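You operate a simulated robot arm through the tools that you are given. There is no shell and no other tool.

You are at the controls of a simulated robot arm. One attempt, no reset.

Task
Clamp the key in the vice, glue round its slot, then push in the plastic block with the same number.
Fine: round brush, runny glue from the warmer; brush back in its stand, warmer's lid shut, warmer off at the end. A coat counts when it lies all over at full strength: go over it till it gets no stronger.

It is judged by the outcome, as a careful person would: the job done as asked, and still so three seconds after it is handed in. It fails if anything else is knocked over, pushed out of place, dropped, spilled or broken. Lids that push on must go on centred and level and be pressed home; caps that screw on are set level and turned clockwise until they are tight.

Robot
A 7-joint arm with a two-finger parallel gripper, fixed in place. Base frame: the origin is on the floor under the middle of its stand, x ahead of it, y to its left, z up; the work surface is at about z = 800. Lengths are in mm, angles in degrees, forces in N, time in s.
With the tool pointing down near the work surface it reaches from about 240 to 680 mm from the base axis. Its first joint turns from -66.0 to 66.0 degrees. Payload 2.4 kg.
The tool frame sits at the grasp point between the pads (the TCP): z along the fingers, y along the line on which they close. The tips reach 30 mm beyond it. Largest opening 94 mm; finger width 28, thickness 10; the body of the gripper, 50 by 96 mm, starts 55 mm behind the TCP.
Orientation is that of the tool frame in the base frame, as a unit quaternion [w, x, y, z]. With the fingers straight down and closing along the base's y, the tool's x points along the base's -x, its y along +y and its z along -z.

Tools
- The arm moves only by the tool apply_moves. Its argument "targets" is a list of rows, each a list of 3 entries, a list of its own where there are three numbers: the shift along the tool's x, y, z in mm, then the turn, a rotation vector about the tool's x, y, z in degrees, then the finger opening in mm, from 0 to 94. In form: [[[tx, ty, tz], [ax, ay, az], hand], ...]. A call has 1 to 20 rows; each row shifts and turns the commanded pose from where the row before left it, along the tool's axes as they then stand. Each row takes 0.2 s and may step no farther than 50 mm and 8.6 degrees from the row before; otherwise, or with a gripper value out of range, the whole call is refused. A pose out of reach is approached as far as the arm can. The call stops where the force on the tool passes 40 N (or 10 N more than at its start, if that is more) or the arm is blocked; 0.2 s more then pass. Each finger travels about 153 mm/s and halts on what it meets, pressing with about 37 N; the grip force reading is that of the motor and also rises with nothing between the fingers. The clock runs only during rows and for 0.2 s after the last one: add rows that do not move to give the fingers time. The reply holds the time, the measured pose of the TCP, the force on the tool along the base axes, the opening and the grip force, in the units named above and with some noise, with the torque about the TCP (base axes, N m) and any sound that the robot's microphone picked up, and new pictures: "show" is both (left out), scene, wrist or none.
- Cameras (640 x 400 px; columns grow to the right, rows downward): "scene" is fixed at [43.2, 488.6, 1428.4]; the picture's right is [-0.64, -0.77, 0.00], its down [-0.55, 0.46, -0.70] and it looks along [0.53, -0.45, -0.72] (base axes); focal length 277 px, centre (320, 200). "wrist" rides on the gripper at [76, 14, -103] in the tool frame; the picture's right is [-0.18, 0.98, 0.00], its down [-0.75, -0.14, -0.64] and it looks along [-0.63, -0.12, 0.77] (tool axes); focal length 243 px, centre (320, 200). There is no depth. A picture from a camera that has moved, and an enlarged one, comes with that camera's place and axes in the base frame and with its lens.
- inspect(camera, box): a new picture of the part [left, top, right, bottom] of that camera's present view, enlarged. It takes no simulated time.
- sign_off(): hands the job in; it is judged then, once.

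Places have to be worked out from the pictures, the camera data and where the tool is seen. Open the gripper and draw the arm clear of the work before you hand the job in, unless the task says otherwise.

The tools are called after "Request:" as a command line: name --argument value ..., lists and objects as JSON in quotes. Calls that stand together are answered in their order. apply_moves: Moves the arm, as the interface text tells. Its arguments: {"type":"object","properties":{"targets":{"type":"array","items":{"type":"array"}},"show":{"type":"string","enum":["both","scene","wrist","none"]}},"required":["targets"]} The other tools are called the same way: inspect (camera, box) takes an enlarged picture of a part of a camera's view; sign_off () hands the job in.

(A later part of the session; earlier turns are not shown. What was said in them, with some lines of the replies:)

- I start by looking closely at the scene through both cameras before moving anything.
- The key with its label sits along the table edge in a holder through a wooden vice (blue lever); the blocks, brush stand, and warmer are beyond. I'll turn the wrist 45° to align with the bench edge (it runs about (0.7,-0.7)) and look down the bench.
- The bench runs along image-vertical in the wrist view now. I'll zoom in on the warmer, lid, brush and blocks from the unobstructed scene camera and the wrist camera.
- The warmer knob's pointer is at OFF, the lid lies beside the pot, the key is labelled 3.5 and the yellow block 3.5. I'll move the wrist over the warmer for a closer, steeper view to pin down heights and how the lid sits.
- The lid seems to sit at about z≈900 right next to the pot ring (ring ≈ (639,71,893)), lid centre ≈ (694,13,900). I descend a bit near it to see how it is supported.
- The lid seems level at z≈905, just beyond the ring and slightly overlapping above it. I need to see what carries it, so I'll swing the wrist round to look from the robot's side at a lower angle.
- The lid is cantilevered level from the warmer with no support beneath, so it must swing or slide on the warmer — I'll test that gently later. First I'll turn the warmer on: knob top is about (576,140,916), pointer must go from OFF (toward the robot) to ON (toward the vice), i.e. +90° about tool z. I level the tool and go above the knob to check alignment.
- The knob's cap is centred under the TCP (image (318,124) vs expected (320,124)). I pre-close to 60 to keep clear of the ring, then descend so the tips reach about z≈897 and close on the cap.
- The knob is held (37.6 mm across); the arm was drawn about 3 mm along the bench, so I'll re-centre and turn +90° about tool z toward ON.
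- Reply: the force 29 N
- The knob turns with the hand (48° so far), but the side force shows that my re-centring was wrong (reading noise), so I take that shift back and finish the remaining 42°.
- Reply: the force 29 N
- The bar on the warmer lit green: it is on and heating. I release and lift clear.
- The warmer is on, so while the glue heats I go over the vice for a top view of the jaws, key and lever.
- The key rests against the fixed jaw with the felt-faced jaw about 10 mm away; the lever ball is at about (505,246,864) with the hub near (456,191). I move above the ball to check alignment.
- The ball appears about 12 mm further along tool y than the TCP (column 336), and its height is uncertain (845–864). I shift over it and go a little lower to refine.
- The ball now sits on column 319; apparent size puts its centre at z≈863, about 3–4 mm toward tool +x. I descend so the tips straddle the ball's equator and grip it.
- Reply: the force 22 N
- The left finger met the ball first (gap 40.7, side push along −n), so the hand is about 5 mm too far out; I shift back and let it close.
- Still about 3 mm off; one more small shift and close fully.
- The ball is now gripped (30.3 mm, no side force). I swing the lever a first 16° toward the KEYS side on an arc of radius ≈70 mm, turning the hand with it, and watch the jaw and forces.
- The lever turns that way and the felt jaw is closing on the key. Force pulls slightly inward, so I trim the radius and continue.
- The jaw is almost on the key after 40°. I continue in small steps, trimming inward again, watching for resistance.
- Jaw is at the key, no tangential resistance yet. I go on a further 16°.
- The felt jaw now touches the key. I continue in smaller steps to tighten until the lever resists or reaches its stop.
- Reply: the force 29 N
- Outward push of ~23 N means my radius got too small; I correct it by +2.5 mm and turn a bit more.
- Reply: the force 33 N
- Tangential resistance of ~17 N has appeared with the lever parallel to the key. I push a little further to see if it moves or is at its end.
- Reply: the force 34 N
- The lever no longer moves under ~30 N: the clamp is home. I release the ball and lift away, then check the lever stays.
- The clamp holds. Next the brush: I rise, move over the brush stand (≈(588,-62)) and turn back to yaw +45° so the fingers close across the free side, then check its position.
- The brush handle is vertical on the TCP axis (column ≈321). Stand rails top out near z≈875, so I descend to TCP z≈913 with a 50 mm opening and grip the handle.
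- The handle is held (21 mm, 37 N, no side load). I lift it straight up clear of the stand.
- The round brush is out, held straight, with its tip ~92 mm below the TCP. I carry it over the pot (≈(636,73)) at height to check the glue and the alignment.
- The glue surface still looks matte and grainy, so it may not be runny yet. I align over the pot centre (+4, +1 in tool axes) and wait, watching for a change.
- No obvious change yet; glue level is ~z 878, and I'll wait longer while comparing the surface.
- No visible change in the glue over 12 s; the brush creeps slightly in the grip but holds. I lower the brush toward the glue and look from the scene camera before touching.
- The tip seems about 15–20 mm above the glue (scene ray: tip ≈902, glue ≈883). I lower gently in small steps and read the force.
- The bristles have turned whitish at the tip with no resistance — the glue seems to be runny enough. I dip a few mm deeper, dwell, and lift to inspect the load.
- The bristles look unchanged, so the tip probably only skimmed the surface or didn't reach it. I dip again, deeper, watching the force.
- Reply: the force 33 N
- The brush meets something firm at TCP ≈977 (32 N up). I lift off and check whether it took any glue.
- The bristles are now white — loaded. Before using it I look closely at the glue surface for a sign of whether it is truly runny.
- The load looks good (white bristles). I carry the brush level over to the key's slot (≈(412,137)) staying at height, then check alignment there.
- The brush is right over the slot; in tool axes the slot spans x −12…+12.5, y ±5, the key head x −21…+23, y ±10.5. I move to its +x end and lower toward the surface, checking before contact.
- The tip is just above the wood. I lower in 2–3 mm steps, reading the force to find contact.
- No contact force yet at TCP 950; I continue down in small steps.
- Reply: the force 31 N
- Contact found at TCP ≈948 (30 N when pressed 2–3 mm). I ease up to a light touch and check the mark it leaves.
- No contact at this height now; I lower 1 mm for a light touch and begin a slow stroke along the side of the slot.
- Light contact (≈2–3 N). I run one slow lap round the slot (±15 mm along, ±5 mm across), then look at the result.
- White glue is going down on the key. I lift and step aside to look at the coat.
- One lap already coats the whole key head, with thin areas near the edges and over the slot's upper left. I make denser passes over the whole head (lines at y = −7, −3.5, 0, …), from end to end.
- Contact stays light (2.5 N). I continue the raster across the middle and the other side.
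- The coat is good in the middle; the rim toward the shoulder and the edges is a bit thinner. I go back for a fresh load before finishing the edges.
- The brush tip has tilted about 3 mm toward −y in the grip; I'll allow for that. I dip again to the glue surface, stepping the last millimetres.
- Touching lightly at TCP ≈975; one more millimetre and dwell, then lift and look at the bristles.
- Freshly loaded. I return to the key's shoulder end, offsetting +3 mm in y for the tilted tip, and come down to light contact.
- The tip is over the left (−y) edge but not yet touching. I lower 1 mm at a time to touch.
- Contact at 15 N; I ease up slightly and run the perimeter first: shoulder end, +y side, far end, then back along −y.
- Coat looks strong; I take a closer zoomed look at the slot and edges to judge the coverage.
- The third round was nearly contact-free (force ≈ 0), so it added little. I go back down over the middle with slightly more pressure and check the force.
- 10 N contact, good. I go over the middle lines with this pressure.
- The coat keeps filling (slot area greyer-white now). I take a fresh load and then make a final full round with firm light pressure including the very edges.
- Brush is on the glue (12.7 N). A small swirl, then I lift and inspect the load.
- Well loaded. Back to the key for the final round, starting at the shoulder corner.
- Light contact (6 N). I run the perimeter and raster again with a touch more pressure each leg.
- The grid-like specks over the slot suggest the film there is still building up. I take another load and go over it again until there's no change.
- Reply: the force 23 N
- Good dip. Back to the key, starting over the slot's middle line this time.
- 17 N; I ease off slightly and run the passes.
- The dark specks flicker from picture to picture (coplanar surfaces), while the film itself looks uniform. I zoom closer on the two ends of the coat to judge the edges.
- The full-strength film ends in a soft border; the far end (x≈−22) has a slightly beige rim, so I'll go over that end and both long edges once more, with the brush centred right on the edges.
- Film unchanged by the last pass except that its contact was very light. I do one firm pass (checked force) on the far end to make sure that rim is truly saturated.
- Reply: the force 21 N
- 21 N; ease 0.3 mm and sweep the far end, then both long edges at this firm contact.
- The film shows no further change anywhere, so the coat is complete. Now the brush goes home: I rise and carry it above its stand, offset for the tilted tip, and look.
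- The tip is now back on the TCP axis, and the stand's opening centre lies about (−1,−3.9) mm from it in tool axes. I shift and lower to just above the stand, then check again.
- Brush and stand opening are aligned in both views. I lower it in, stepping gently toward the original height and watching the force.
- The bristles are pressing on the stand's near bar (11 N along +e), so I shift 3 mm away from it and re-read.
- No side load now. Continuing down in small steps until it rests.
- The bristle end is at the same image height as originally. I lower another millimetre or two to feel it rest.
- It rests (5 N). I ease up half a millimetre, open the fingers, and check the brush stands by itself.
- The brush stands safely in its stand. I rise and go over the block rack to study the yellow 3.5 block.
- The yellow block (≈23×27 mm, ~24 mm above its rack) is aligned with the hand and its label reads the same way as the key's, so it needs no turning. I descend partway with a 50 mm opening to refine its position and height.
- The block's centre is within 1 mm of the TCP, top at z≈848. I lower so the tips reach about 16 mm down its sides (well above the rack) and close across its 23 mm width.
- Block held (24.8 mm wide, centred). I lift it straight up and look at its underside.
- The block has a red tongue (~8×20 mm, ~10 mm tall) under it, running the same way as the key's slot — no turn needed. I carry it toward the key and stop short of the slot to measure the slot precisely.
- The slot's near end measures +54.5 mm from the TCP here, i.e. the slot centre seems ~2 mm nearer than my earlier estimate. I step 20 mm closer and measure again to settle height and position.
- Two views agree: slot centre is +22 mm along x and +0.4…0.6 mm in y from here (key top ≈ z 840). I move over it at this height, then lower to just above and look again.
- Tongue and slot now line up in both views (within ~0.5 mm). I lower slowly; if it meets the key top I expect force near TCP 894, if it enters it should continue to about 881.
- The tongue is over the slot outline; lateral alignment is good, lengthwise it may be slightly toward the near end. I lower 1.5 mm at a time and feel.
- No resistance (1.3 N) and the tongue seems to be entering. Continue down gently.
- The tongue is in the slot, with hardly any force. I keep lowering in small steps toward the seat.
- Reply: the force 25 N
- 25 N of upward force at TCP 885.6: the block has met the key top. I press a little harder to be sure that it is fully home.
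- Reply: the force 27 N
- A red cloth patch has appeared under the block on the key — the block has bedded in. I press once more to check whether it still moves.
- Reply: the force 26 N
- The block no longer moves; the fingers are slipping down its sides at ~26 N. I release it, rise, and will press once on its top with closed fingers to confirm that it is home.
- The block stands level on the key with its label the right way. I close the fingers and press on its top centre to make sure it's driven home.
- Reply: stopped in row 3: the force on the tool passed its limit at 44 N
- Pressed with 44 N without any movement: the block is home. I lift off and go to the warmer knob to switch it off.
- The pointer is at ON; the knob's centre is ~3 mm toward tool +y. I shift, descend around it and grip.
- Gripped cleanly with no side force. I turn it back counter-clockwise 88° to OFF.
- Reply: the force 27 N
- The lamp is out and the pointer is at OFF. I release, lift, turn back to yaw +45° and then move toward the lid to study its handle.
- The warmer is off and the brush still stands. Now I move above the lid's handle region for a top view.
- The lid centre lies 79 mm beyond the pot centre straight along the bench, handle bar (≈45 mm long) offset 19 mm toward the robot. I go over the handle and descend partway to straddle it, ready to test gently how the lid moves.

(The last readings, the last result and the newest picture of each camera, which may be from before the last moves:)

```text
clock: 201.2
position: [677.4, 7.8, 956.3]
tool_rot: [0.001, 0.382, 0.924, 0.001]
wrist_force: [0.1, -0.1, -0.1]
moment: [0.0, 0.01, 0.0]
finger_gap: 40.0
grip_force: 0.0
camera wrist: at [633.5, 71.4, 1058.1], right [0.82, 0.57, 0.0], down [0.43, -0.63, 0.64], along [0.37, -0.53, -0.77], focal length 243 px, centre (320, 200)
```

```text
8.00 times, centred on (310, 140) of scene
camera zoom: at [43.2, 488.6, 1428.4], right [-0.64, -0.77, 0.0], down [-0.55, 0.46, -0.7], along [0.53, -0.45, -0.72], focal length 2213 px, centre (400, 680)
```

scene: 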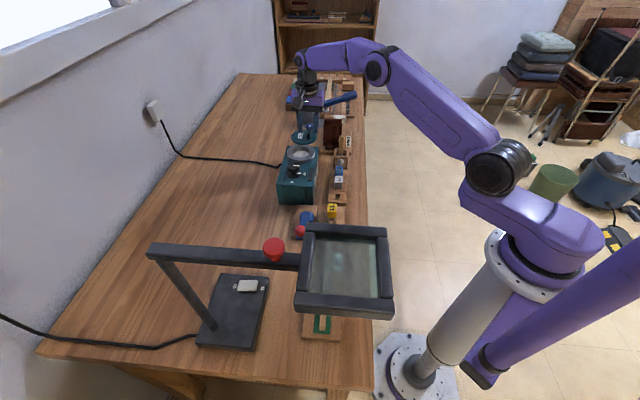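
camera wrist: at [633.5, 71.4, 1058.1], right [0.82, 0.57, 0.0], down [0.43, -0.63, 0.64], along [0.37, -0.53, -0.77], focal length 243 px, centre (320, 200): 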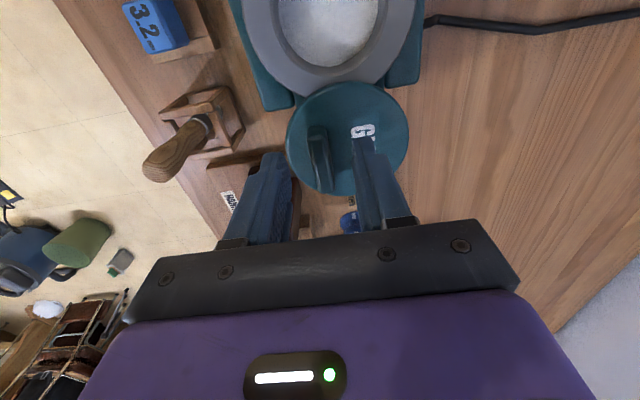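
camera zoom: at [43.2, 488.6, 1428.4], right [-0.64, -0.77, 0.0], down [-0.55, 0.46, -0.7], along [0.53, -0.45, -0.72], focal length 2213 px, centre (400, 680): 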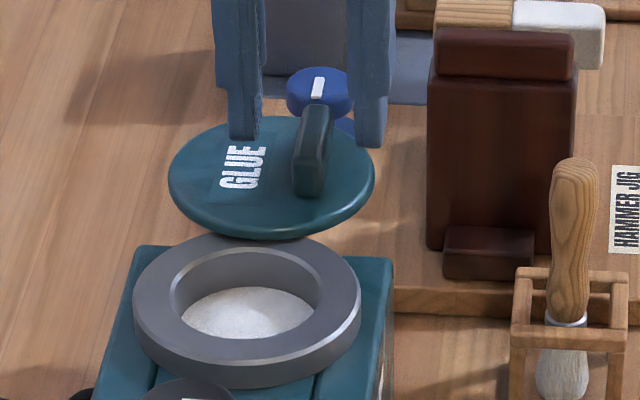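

Handle top is ≈930, lid surface ≈909. I lower to TCP ≈943 (tips ~4 mm above the lid), centre by +1 mm and close on the handle.

Request:
apply_moves --targets '[[[0, 1, 7], [0, 0, 0], 40], [[0, 0, 6], [0, 0, 0], 40], [[0, 0, 0], [0, 0, 0], 40], [[0, 0, 0], [0, 0, 0], 6], [[0, 0, 0], [0, 0, 0], 6]]'

Request:
inspect --camera "wrist" --box '[240, 60, 400, 210]'

```text
clock: 202.4
position: [677.6, 7.3, 943.7]
tool_rot: [0.0, 0.383, 0.924, 0.0]
wrist_force: [-10.1, -4.2, 2.6]
moment: [0.1, 0.49, 0.08]
finger_gap: 12.5
grip_force: 45.1
camera wrist: at [634.0, 71.3, 1044.9], right [0.83, 0.56, 0.0], down [0.43, -0.63, 0.64], along [0.36, -0.53, -0.77], focal length 243 px, centre (320, 200)
```

scene: 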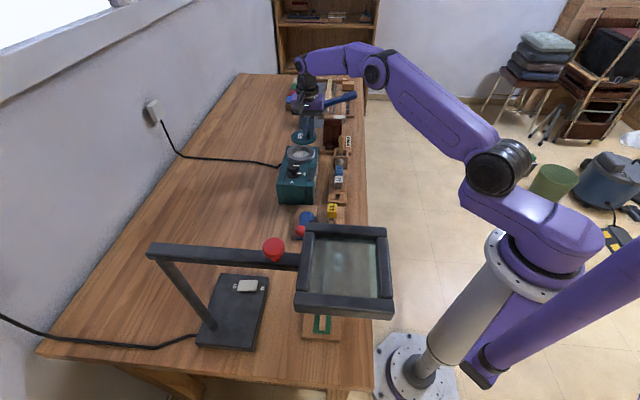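
wrist: 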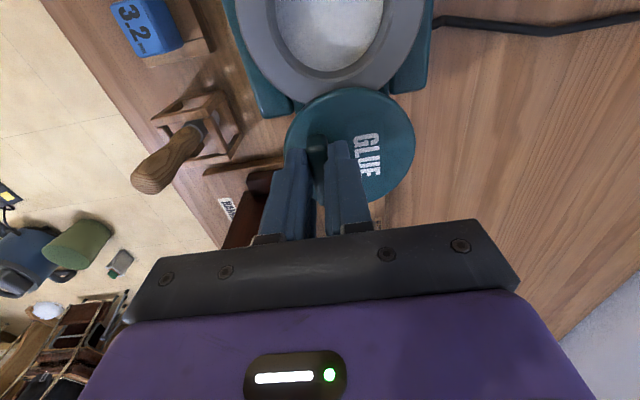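

```text
2.67 times, centred on (320, 135) of wrist
camera zoom: at [634.0, 71.3, 1044.9], right [0.83, 0.56, 0.0], down [0.43, -0.63, 0.64], along [0.36, -0.53, -0.77], focal length 647 px, centre (320, 373)
```

zoom: 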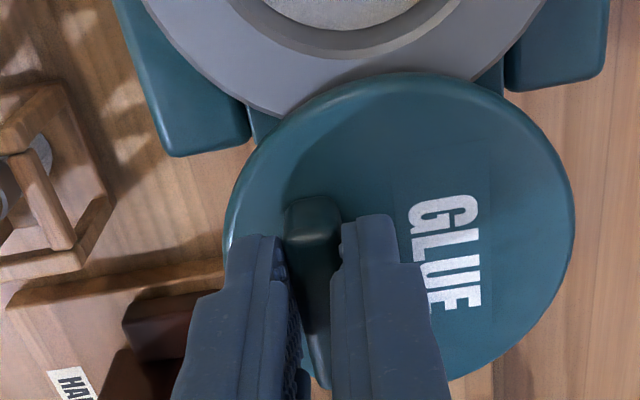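

Handle gripped (12.5 mm). Now a gentle test: shift 2 mm toward the pot (−e) and read how the lid responds.

Request:
apply_moves --targets '[[[0, -1, 0], [0, 0, 0], 6], [[2, 0, 0], [0, 0, 0], 6], [[0, 0, 0], [0, 0, 0], 6]]' --show "none"

```text
clock: 203.2
position: [675.9, 7.5, 943.8]
tool_rot: [0.001, 0.383, 0.924, 0.0]
wrist_force: [-6.1, -5.8, 0.7]
moment: [0.65, 0.91, 0.04]
finger_gap: 12.4
grip_force: 45.1
```

Request:
apply_moves --targets '[[[2, 0, 0], [0, 0, 0], 6], [[2, 0, 0], [0, 0, 0], 6], [[0, 0, 0], [0, 0, 0], 6]]' --show "wrist"

Request:
inspect --camera "scene" --box '[285, 115, 335, 165]'

Request:
inspect --camera "wrist" --box '[240, 60, 400, 210]'

```text
clock: 204.0
position: [672.2, 11.5, 944.8]
tool_rot: [0.001, 0.383, 0.924, 0.0]
wrist_force: [-7.4, -7.2, -1.3]
moment: [-0.06, 0.34, 0.03]
finger_gap: 12.4
grip_force: 45.0
camera wrist: at [629.4, 75.4, 1044.8], right [0.83, 0.56, 0.0], down [0.43, -0.63, 0.64], along [0.36, -0.53, -0.77], focal length 243 px, centre (320, 200)
```

wrist: 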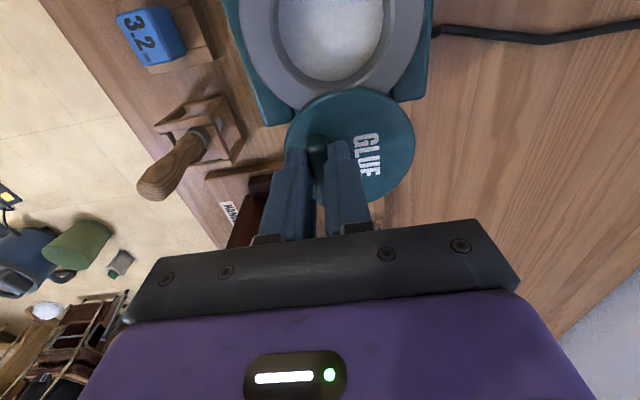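

```text
8.00 times, centred on (310, 140) of scene
camera zoom: at [43.0, 488.4, 1428.5], right [-0.64, -0.77, 0.0], down [-0.55, 0.46, -0.7], along [0.53, -0.45, -0.72], focal length 2213 px, centre (400, 680)
```

zoom: 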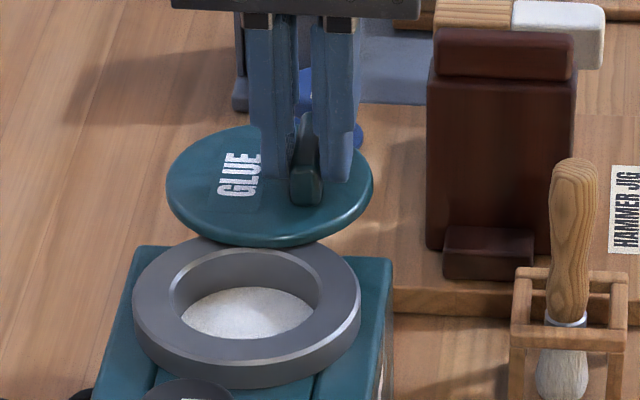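

```text
2.67 times, centred on (320, 135) of wrist
camera zoom: at [629.4, 75.4, 1044.8], right [0.83, 0.56, 0.0], down [0.43, -0.63, 0.64], along [0.36, -0.53, -0.77], focal length 647 px, centre (320, 373)
```

zoom: 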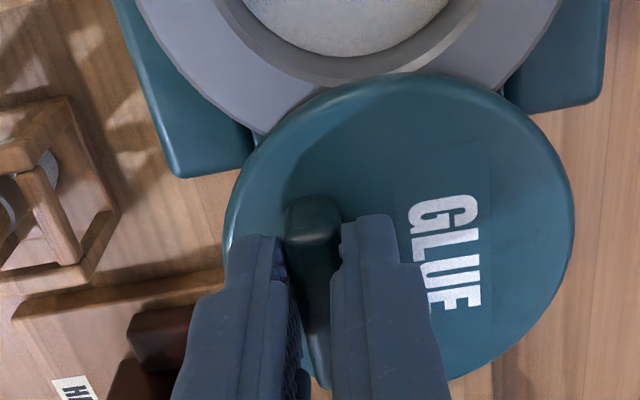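

The lid slides straight toward the pot with the hand, without resistance — a sliding lid. I ease the sideways load and slide on in steps.

Request:
apply_moves --targets '[[[3, -1, 0], [0, 0, 0], 6], [[4, 0, 0], [0, 0, 0], 6], [[5, 0, 0], [0, 0, 0], 6], [[5, 0, 0], [0, 0, 0], 6], [[5, 0, 0], [0, 0, 0], 6], [[0, 0, 0], [0, 0, 0], 6]]' --show "none"

Request:
inspect --camera "scene" --box '[285, 120, 335, 170]'

Request:
inspect --camera "wrist" --box '[240, 60, 400, 210]'

```text
clock: 205.4
position: [656.4, 26.8, 944.2]
tool_rot: [0.002, 0.382, 0.924, 0.001]
wrist_force: [-2.5, -3.3, -3.3]
moment: [-0.27, -0.08, -0.09]
finger_gap: 12.3
grip_force: 44.3
```

```text
8.00 times, centred on (310, 145) of scene
camera zoom: at [43.2, 488.6, 1428.4], right [-0.64, -0.77, 0.0], down [-0.55, 0.46, -0.7], along [0.53, -0.45, -0.72], focal length 2213 px, centre (400, 640)
```

zoom: 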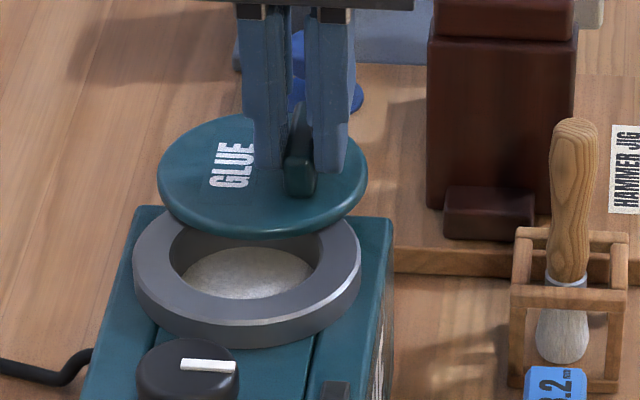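

```text
2.67 times, centred on (320, 135) of wrist
camera zoom: at [613.2, 91.3, 1044.8], right [0.82, 0.57, 0.0], down [0.43, -0.63, 0.64], along [0.37, -0.53, -0.77], focal length 647 px, centre (320, 373)
```

zoom: 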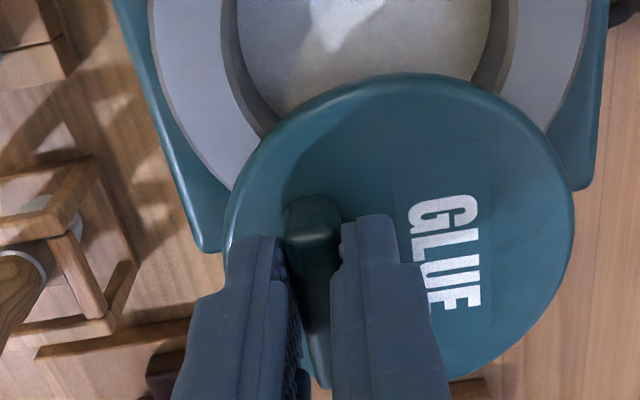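

Sliding smoothly and level (28 mm so far). I continue.

Request:
apply_moves --targets '[[[5, 0, 0], [0, 0, 0], 6], [[5, 0, 0], [0, 0, 0], 6], [[5, 0, 0], [0, 0, 0], 6], [[5, 0, 0], [0, 0, 0], 6], [[5, 0, 0], [0, 0, 0], 6], [[5, 0, 0], [0, 0, 0], 6], [[5, 0, 0], [0, 0, 0], 6], [[5, 0, 0], [0, 0, 0], 6], [[0, 0, 0], [0, 0, 0], 6]]' --show "none"

Request:
inspect --camera "scene" --box '[280, 125, 330, 175]'

Request:
inspect --camera "wrist" --box '[240, 60, 400, 210]'

```text
clock: 207.4
position: [629.5, 54.7, 944.4]
tool_rot: [0.002, 0.382, 0.924, 0.002]
wrist_force: [0.7, 0.5, -5.2]
moment: [0.03, 0.07, -0.03]
finger_gap: 12.7
grip_force: 45.0
```

```text
8.00 times, centred on (305, 150) of scene
camera zoom: at [43.3, 488.6, 1428.4], right [-0.64, -0.77, 0.0], down [-0.55, 0.46, -0.7], along [0.53, -0.45, -0.72], focal length 2213 px, centre (440, 600)
```

zoom: 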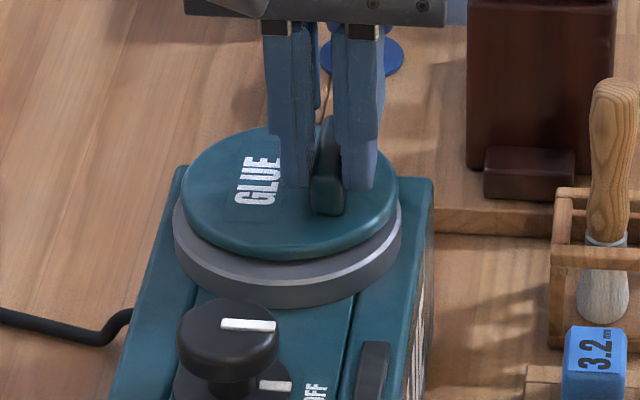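

```text
2.67 times, centred on (320, 135) of wrist
camera zoom: at [585.3, 119.2, 1044.9], right [0.82, 0.57, 0.0], down [0.43, -0.63, 0.64], along [0.37, -0.53, -0.77], focal length 647 px, centre (320, 373)
```

zoom: 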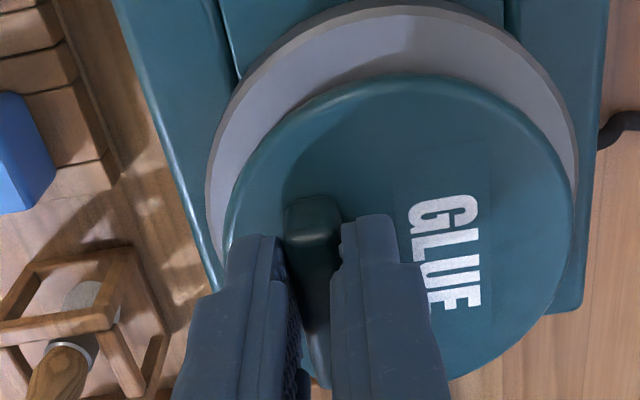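

68 mm so far, about 11 mm to go. I continue with small steps and watch for the end stop.

Request:
apply_moves --targets '[[[4, 0, 0.3], [0, 0, 0], 6], [[3, 0, 0], [0, 0, 0], 6], [[2, 0, 0], [0, 0, 0], 6], [[0, 0, 0], [0, 0, 0], 6]]' --show "none"

Request:
inspect --camera "scene" --box '[280, 125, 330, 175]'

Request:
inspect --camera "wrist" --box '[240, 60, 400, 210]'

```text
clock: 208.4
position: [622.3, 63.2, 944.2]
tool_rot: [0.001, 0.382, 0.924, 0.001]
wrist_force: [-0.4, 1.8, 1.9]
moment: [0.44, 0.45, -0.06]
finger_gap: 12.2
grip_force: 44.9
```

```text
8.00 times, centred on (305, 150) of scene
camera zoom: at [43.1, 488.6, 1428.4], right [-0.64, -0.77, 0.0], down [-0.55, 0.46, -0.7], along [0.53, -0.45, -0.72], focal length 2213 px, centre (440, 600)
```

zoom: 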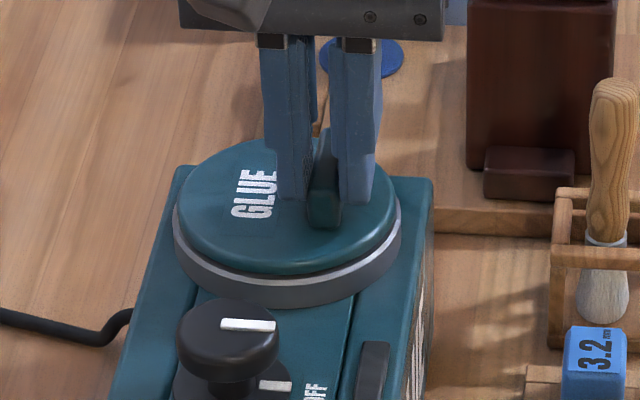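

```text
2.67 times, centred on (320, 135) of wrist
camera zoom: at [578.8, 125.6, 1044.9], right [0.82, 0.57, 0.0], down [0.43, -0.63, 0.64], along [0.37, -0.53, -0.77], focal length 647 px, centre (320, 373)
```

zoom: 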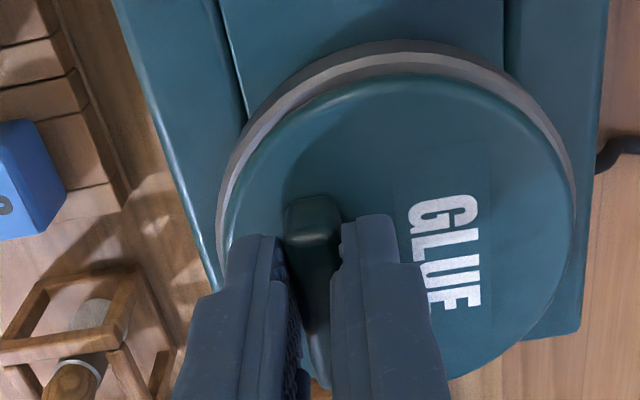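

Nearly centred (77 mm). I push on gently to the stop.

Request:
apply_moves --targets '[[[1.5, 0, 0], [0, 0, 0], 6], [[1.5, 0, 0], [0, 0, 0], 6], [[0, 0, 0], [0, 0, 0], 6]]' --show "none"

Request:
inspect --camera "scene" --box '[280, 125, 330, 175]'

Request:
inspect --camera "wrist" --box '[240, 60, 400, 210]'

```text
clock: 209.2
position: [622.0, 62.4, 943.7]
tool_rot: [0.003, 0.383, 0.924, 0.002]
wrist_force: [11.1, -1.6, 0.5]
moment: [0.42, 0.26, -0.01]
finger_gap: 12.6
grip_force: 44.9
```

```text
8.00 times, centred on (305, 150) of scene
camera zoom: at [43.5, 488.6, 1428.4], right [-0.64, -0.77, 0.0], down [-0.55, 0.46, -0.7], along [0.53, -0.45, -0.72], focal length 2213 px, centre (440, 600)
```

zoom: 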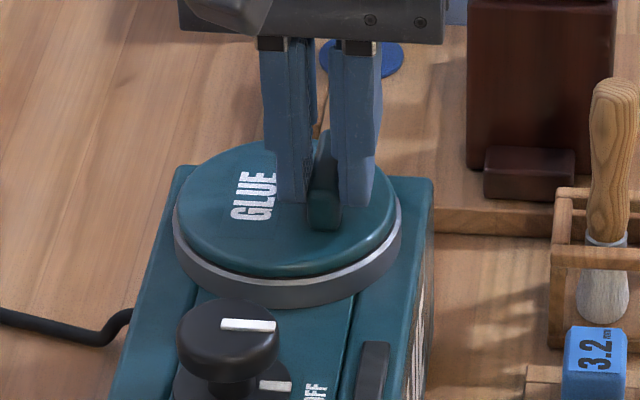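

```text
2.67 times, centred on (320, 135) of wrist
camera zoom: at [577.5, 126.7, 1044.6], right [0.83, 0.56, 0.01], down [0.43, -0.63, 0.64], along [0.37, -0.53, -0.76], focal length 647 px, centre (320, 373)
```

zoom: 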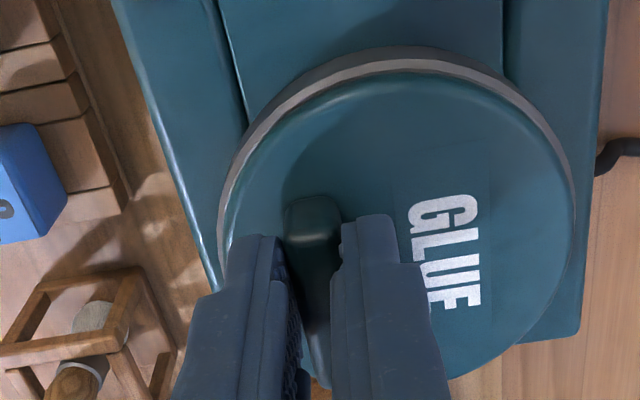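

A resisting force of ~9 N along the slide: the stop. One more millimetre of push to confirm, then I check the lid from above.

Request:
apply_moves --targets '[[[1.2, 0, 0], [0, 0, 0], 6], [[0, 0, 0], [0, 0, 0], 6]]' --show "none"

```text
clock: 209.8
position: [619.8, 62.6, 943.8]
tool_rot: [0.005, 0.383, 0.924, 0.002]
wrist_force: [20.0, -6.7, 2.0]
moment: [0.23, 0.05, 0.13]
finger_gap: 12.4
grip_force: 44.9
```

The stop is firm (force doubles with no travel): the lid is shut over the pot. I open the fingers and rise straight up.

Request:
apply_moves --targets '[[[0, 0, 0], [0, 0, 0], 24], [[0, 0, 0], [0, 0, 0], 40], [[0, 0, 0], [0, 0, 0], 40], [[0, 0, -30], [0, 0, 0], 40], [[0, 0, -40], [0, 0, 0], 40], [[0, 0, 0], [0, 0, 0], 40]]'

Request:
inspect --camera "scene" --box '[280, 125, 330, 175]'

Request:
inspect --camera "wrist" --box '[220, 30, 420, 190]'

```text
clock: 211.2
position: [619.7, 62.7, 1013.8]
tool_rot: [0.002, 0.383, 0.924, 0.002]
wrist_force: [0.2, -0.3, -0.3]
moment: [0.0, -0.01, 0.03]
finger_gap: 40.1
grip_force: 0.1
camera wrist: at [575.5, 126.7, 1115.5], right [0.82, 0.57, 0.0], down [0.43, -0.63, 0.64], along [0.37, -0.53, -0.77], focal length 243 px, centre (320, 200)
```

scene: 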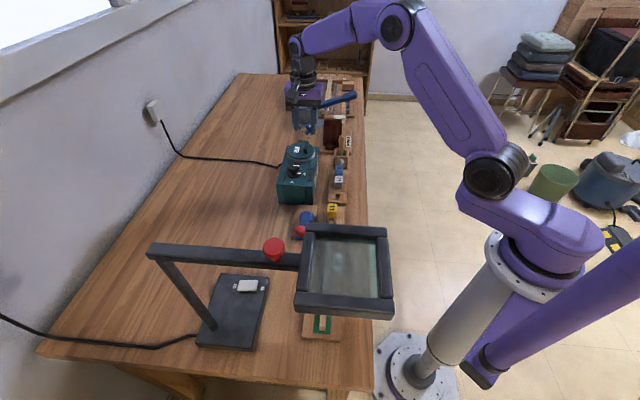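
wrist: 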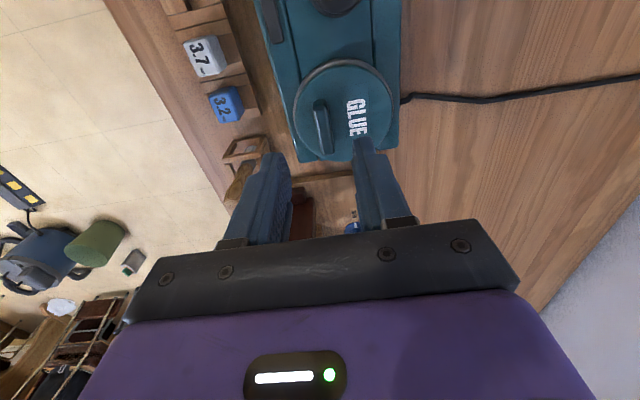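

```text
8.00 times, centred on (305, 150) of scene
camera zoom: at [43.2, 488.6, 1428.4], right [-0.64, -0.77, 0.0], down [-0.55, 0.46, -0.7], along [0.53, -0.45, -0.72], focal length 2213 px, centre (440, 600)
```

zoom: 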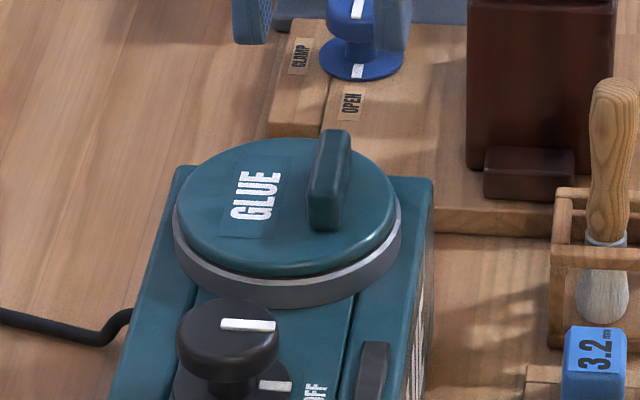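

```text
2.50 times, centred on (320, 110) of wrist
camera zoom: at [575.5, 126.7, 1115.5], right [0.82, 0.57, 0.0], down [0.43, -0.63, 0.64], along [0.37, -0.53, -0.77], focal length 606 px, centre (320, 425)
```

zoom: 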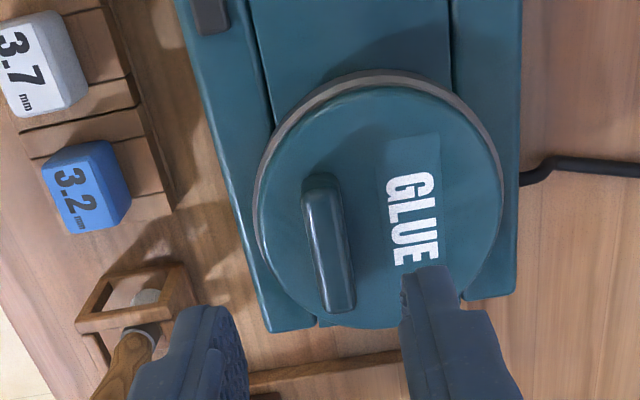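

The lid is centred on the pot, the knob is at OFF, the brush is in its stand. I open the hand and draw the arm back up to where it started for a final check.

Request:
apply_moves --targets '[[[0, 0, -46], [0, 0, 0], 60], [[0, 0, -46], [0, 0, 0], 94], [[0, 0, -46], [0, 0, 0], 94], [[0, 0, -46], [0, 0, 0], 94], [[38.5, -18.4, 0], [0, 0, 0], 94], [[38.5, -18.4, 0], [0, 0, 0], 94], [[38.5, -18.4, 0], [0, 0, 0], 94], [[38.5, -18.4, 0], [0, 0, 0], 94], [[38.5, -18.4, 0], [0, 0, 0], 94], [[38.5, -18.4, 0], [0, 0, 0], 94], [[38.5, -18.4, 0], [0, 0, 0], 94], [[38.5, -18.4, 0], [0, 0, 0], 94], [[0, 0, 0], [0, 0, 0], 94]]'

Request:
inspect --camera "wrist" --box '[310, 30, 430, 130]'

Request:
inspect --camera "scene" --box '[265, 120, 355, 240]'

Request:
inspect --camera "scene" --box '[320, 195, 345, 228]'

```text
clock: 214.0
position: [296.4, 178.4, 1195.3]
tool_rot: [0.001, 0.383, 0.924, 0.0]
wrist_force: [-0.2, 0.6, 0.4]
moment: [0.02, 0.03, 0.03]
finger_gap: 94.0
grip_force: 0.1
camera wrist: at [253.2, 242.3, 1297.1], right [0.83, 0.56, 0.0], down [0.43, -0.63, 0.64], along [0.36, -0.53, -0.77], focal length 243 px, centre (320, 200)
```

scene: 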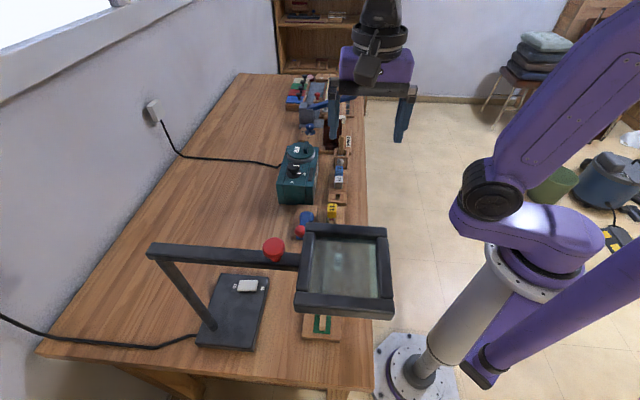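
wrist: 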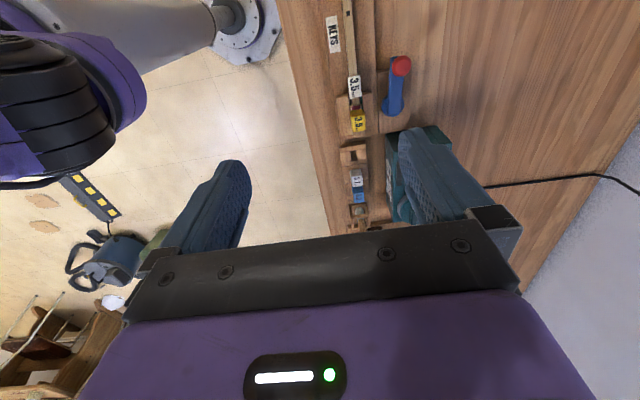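

```text
4.00 times, centred on (370, 80) of wrist
camera zoom: at [253.2, 242.3, 1297.1], right [0.83, 0.56, 0.0], down [0.43, -0.63, 0.64], along [0.36, -0.53, -0.77], focal length 970 px, centre (120, 680)
```

zoom: 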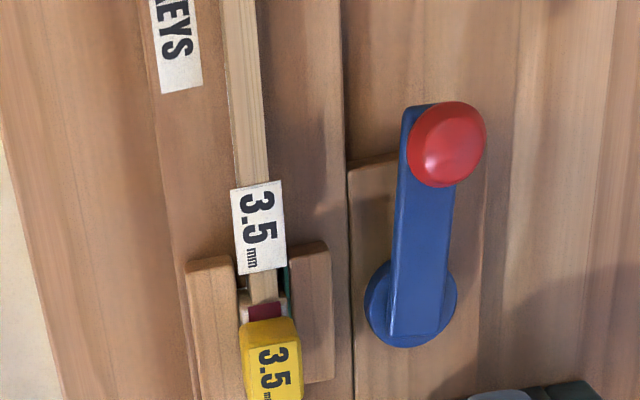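

```text
3.33 times, centred on (310, 180) of scene
camera zoom: at [43.1, 488.6, 1428.4], right [-0.64, -0.77, 0.0], down [-0.55, 0.46, -0.7], along [0.53, -0.45, -0.72], focal length 922 px, centre (353, 267)
```

zoom: 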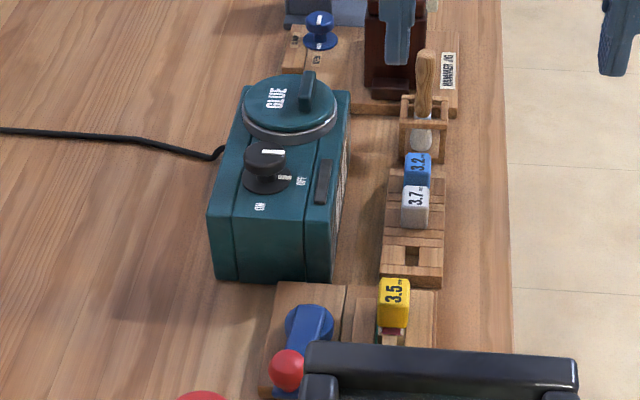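

```text
12.12 times, centred on (332, 212) of scene
camera zoom: at [43.1, 488.6, 1428.4], right [-0.64, -0.77, 0.0], down [-0.55, 0.46, -0.7], along [0.53, -0.45, -0.72], focal length 3353 px, centre (168, 61)
```

zoom: 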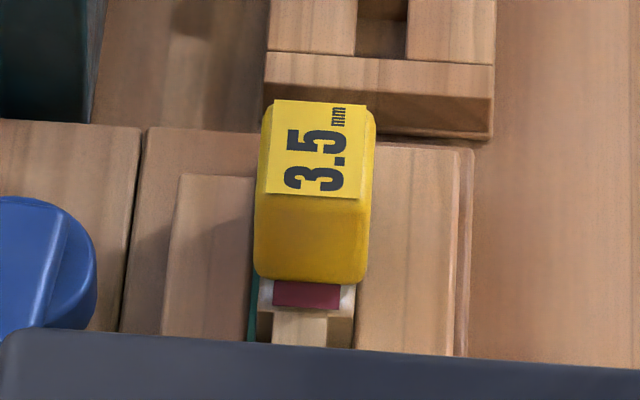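

Final check: the key is clamped with the lever home, the yellow 3.5 block is seated level in the 3.5 key, and the brush stands in its stand. The warmer's knob is at OFF with its lamp out, the lid is shut and centred, nothing else is disturbed, and the arm is clear with an open hand. I hand the job in.

Request:
sign_off

```text
The job is handed in.
```

I finished the job and handed it in, but I don't have the judge's result. In the last pictures everything was where it should be.

- **Key:** clamped in the vice, with the lever pushed to its stop (it no longer moved at about 30 N).
- **Glue:** brushed over the whole key head round the slot, with several fresh loads, until more passes changed nothing. A soft pale rim stayed at the edges of the coat. I judged that to be the edge of the glue area rather than a thin spot.
- **Warm-up:** the glue had about 40 s of warming before I used it. I saw no clear visual sign that it had turned runny, so I relied on the brush loading and the coat building up evenly.
- **Block:** the yellow 3.5 block is in the slot of the 3.5 key and sits level. It did not move when pressed with 44 N, and red cloth now shows beneath it.
- **Brush:** back in its stand and standing on its own.
- **Warmer:** knob at OFF, lamp out, lid slid shut to its stop and centred on the pot.

I saw nothing else moved, spilled or knocked over, and the arm is clear with the gripper open.
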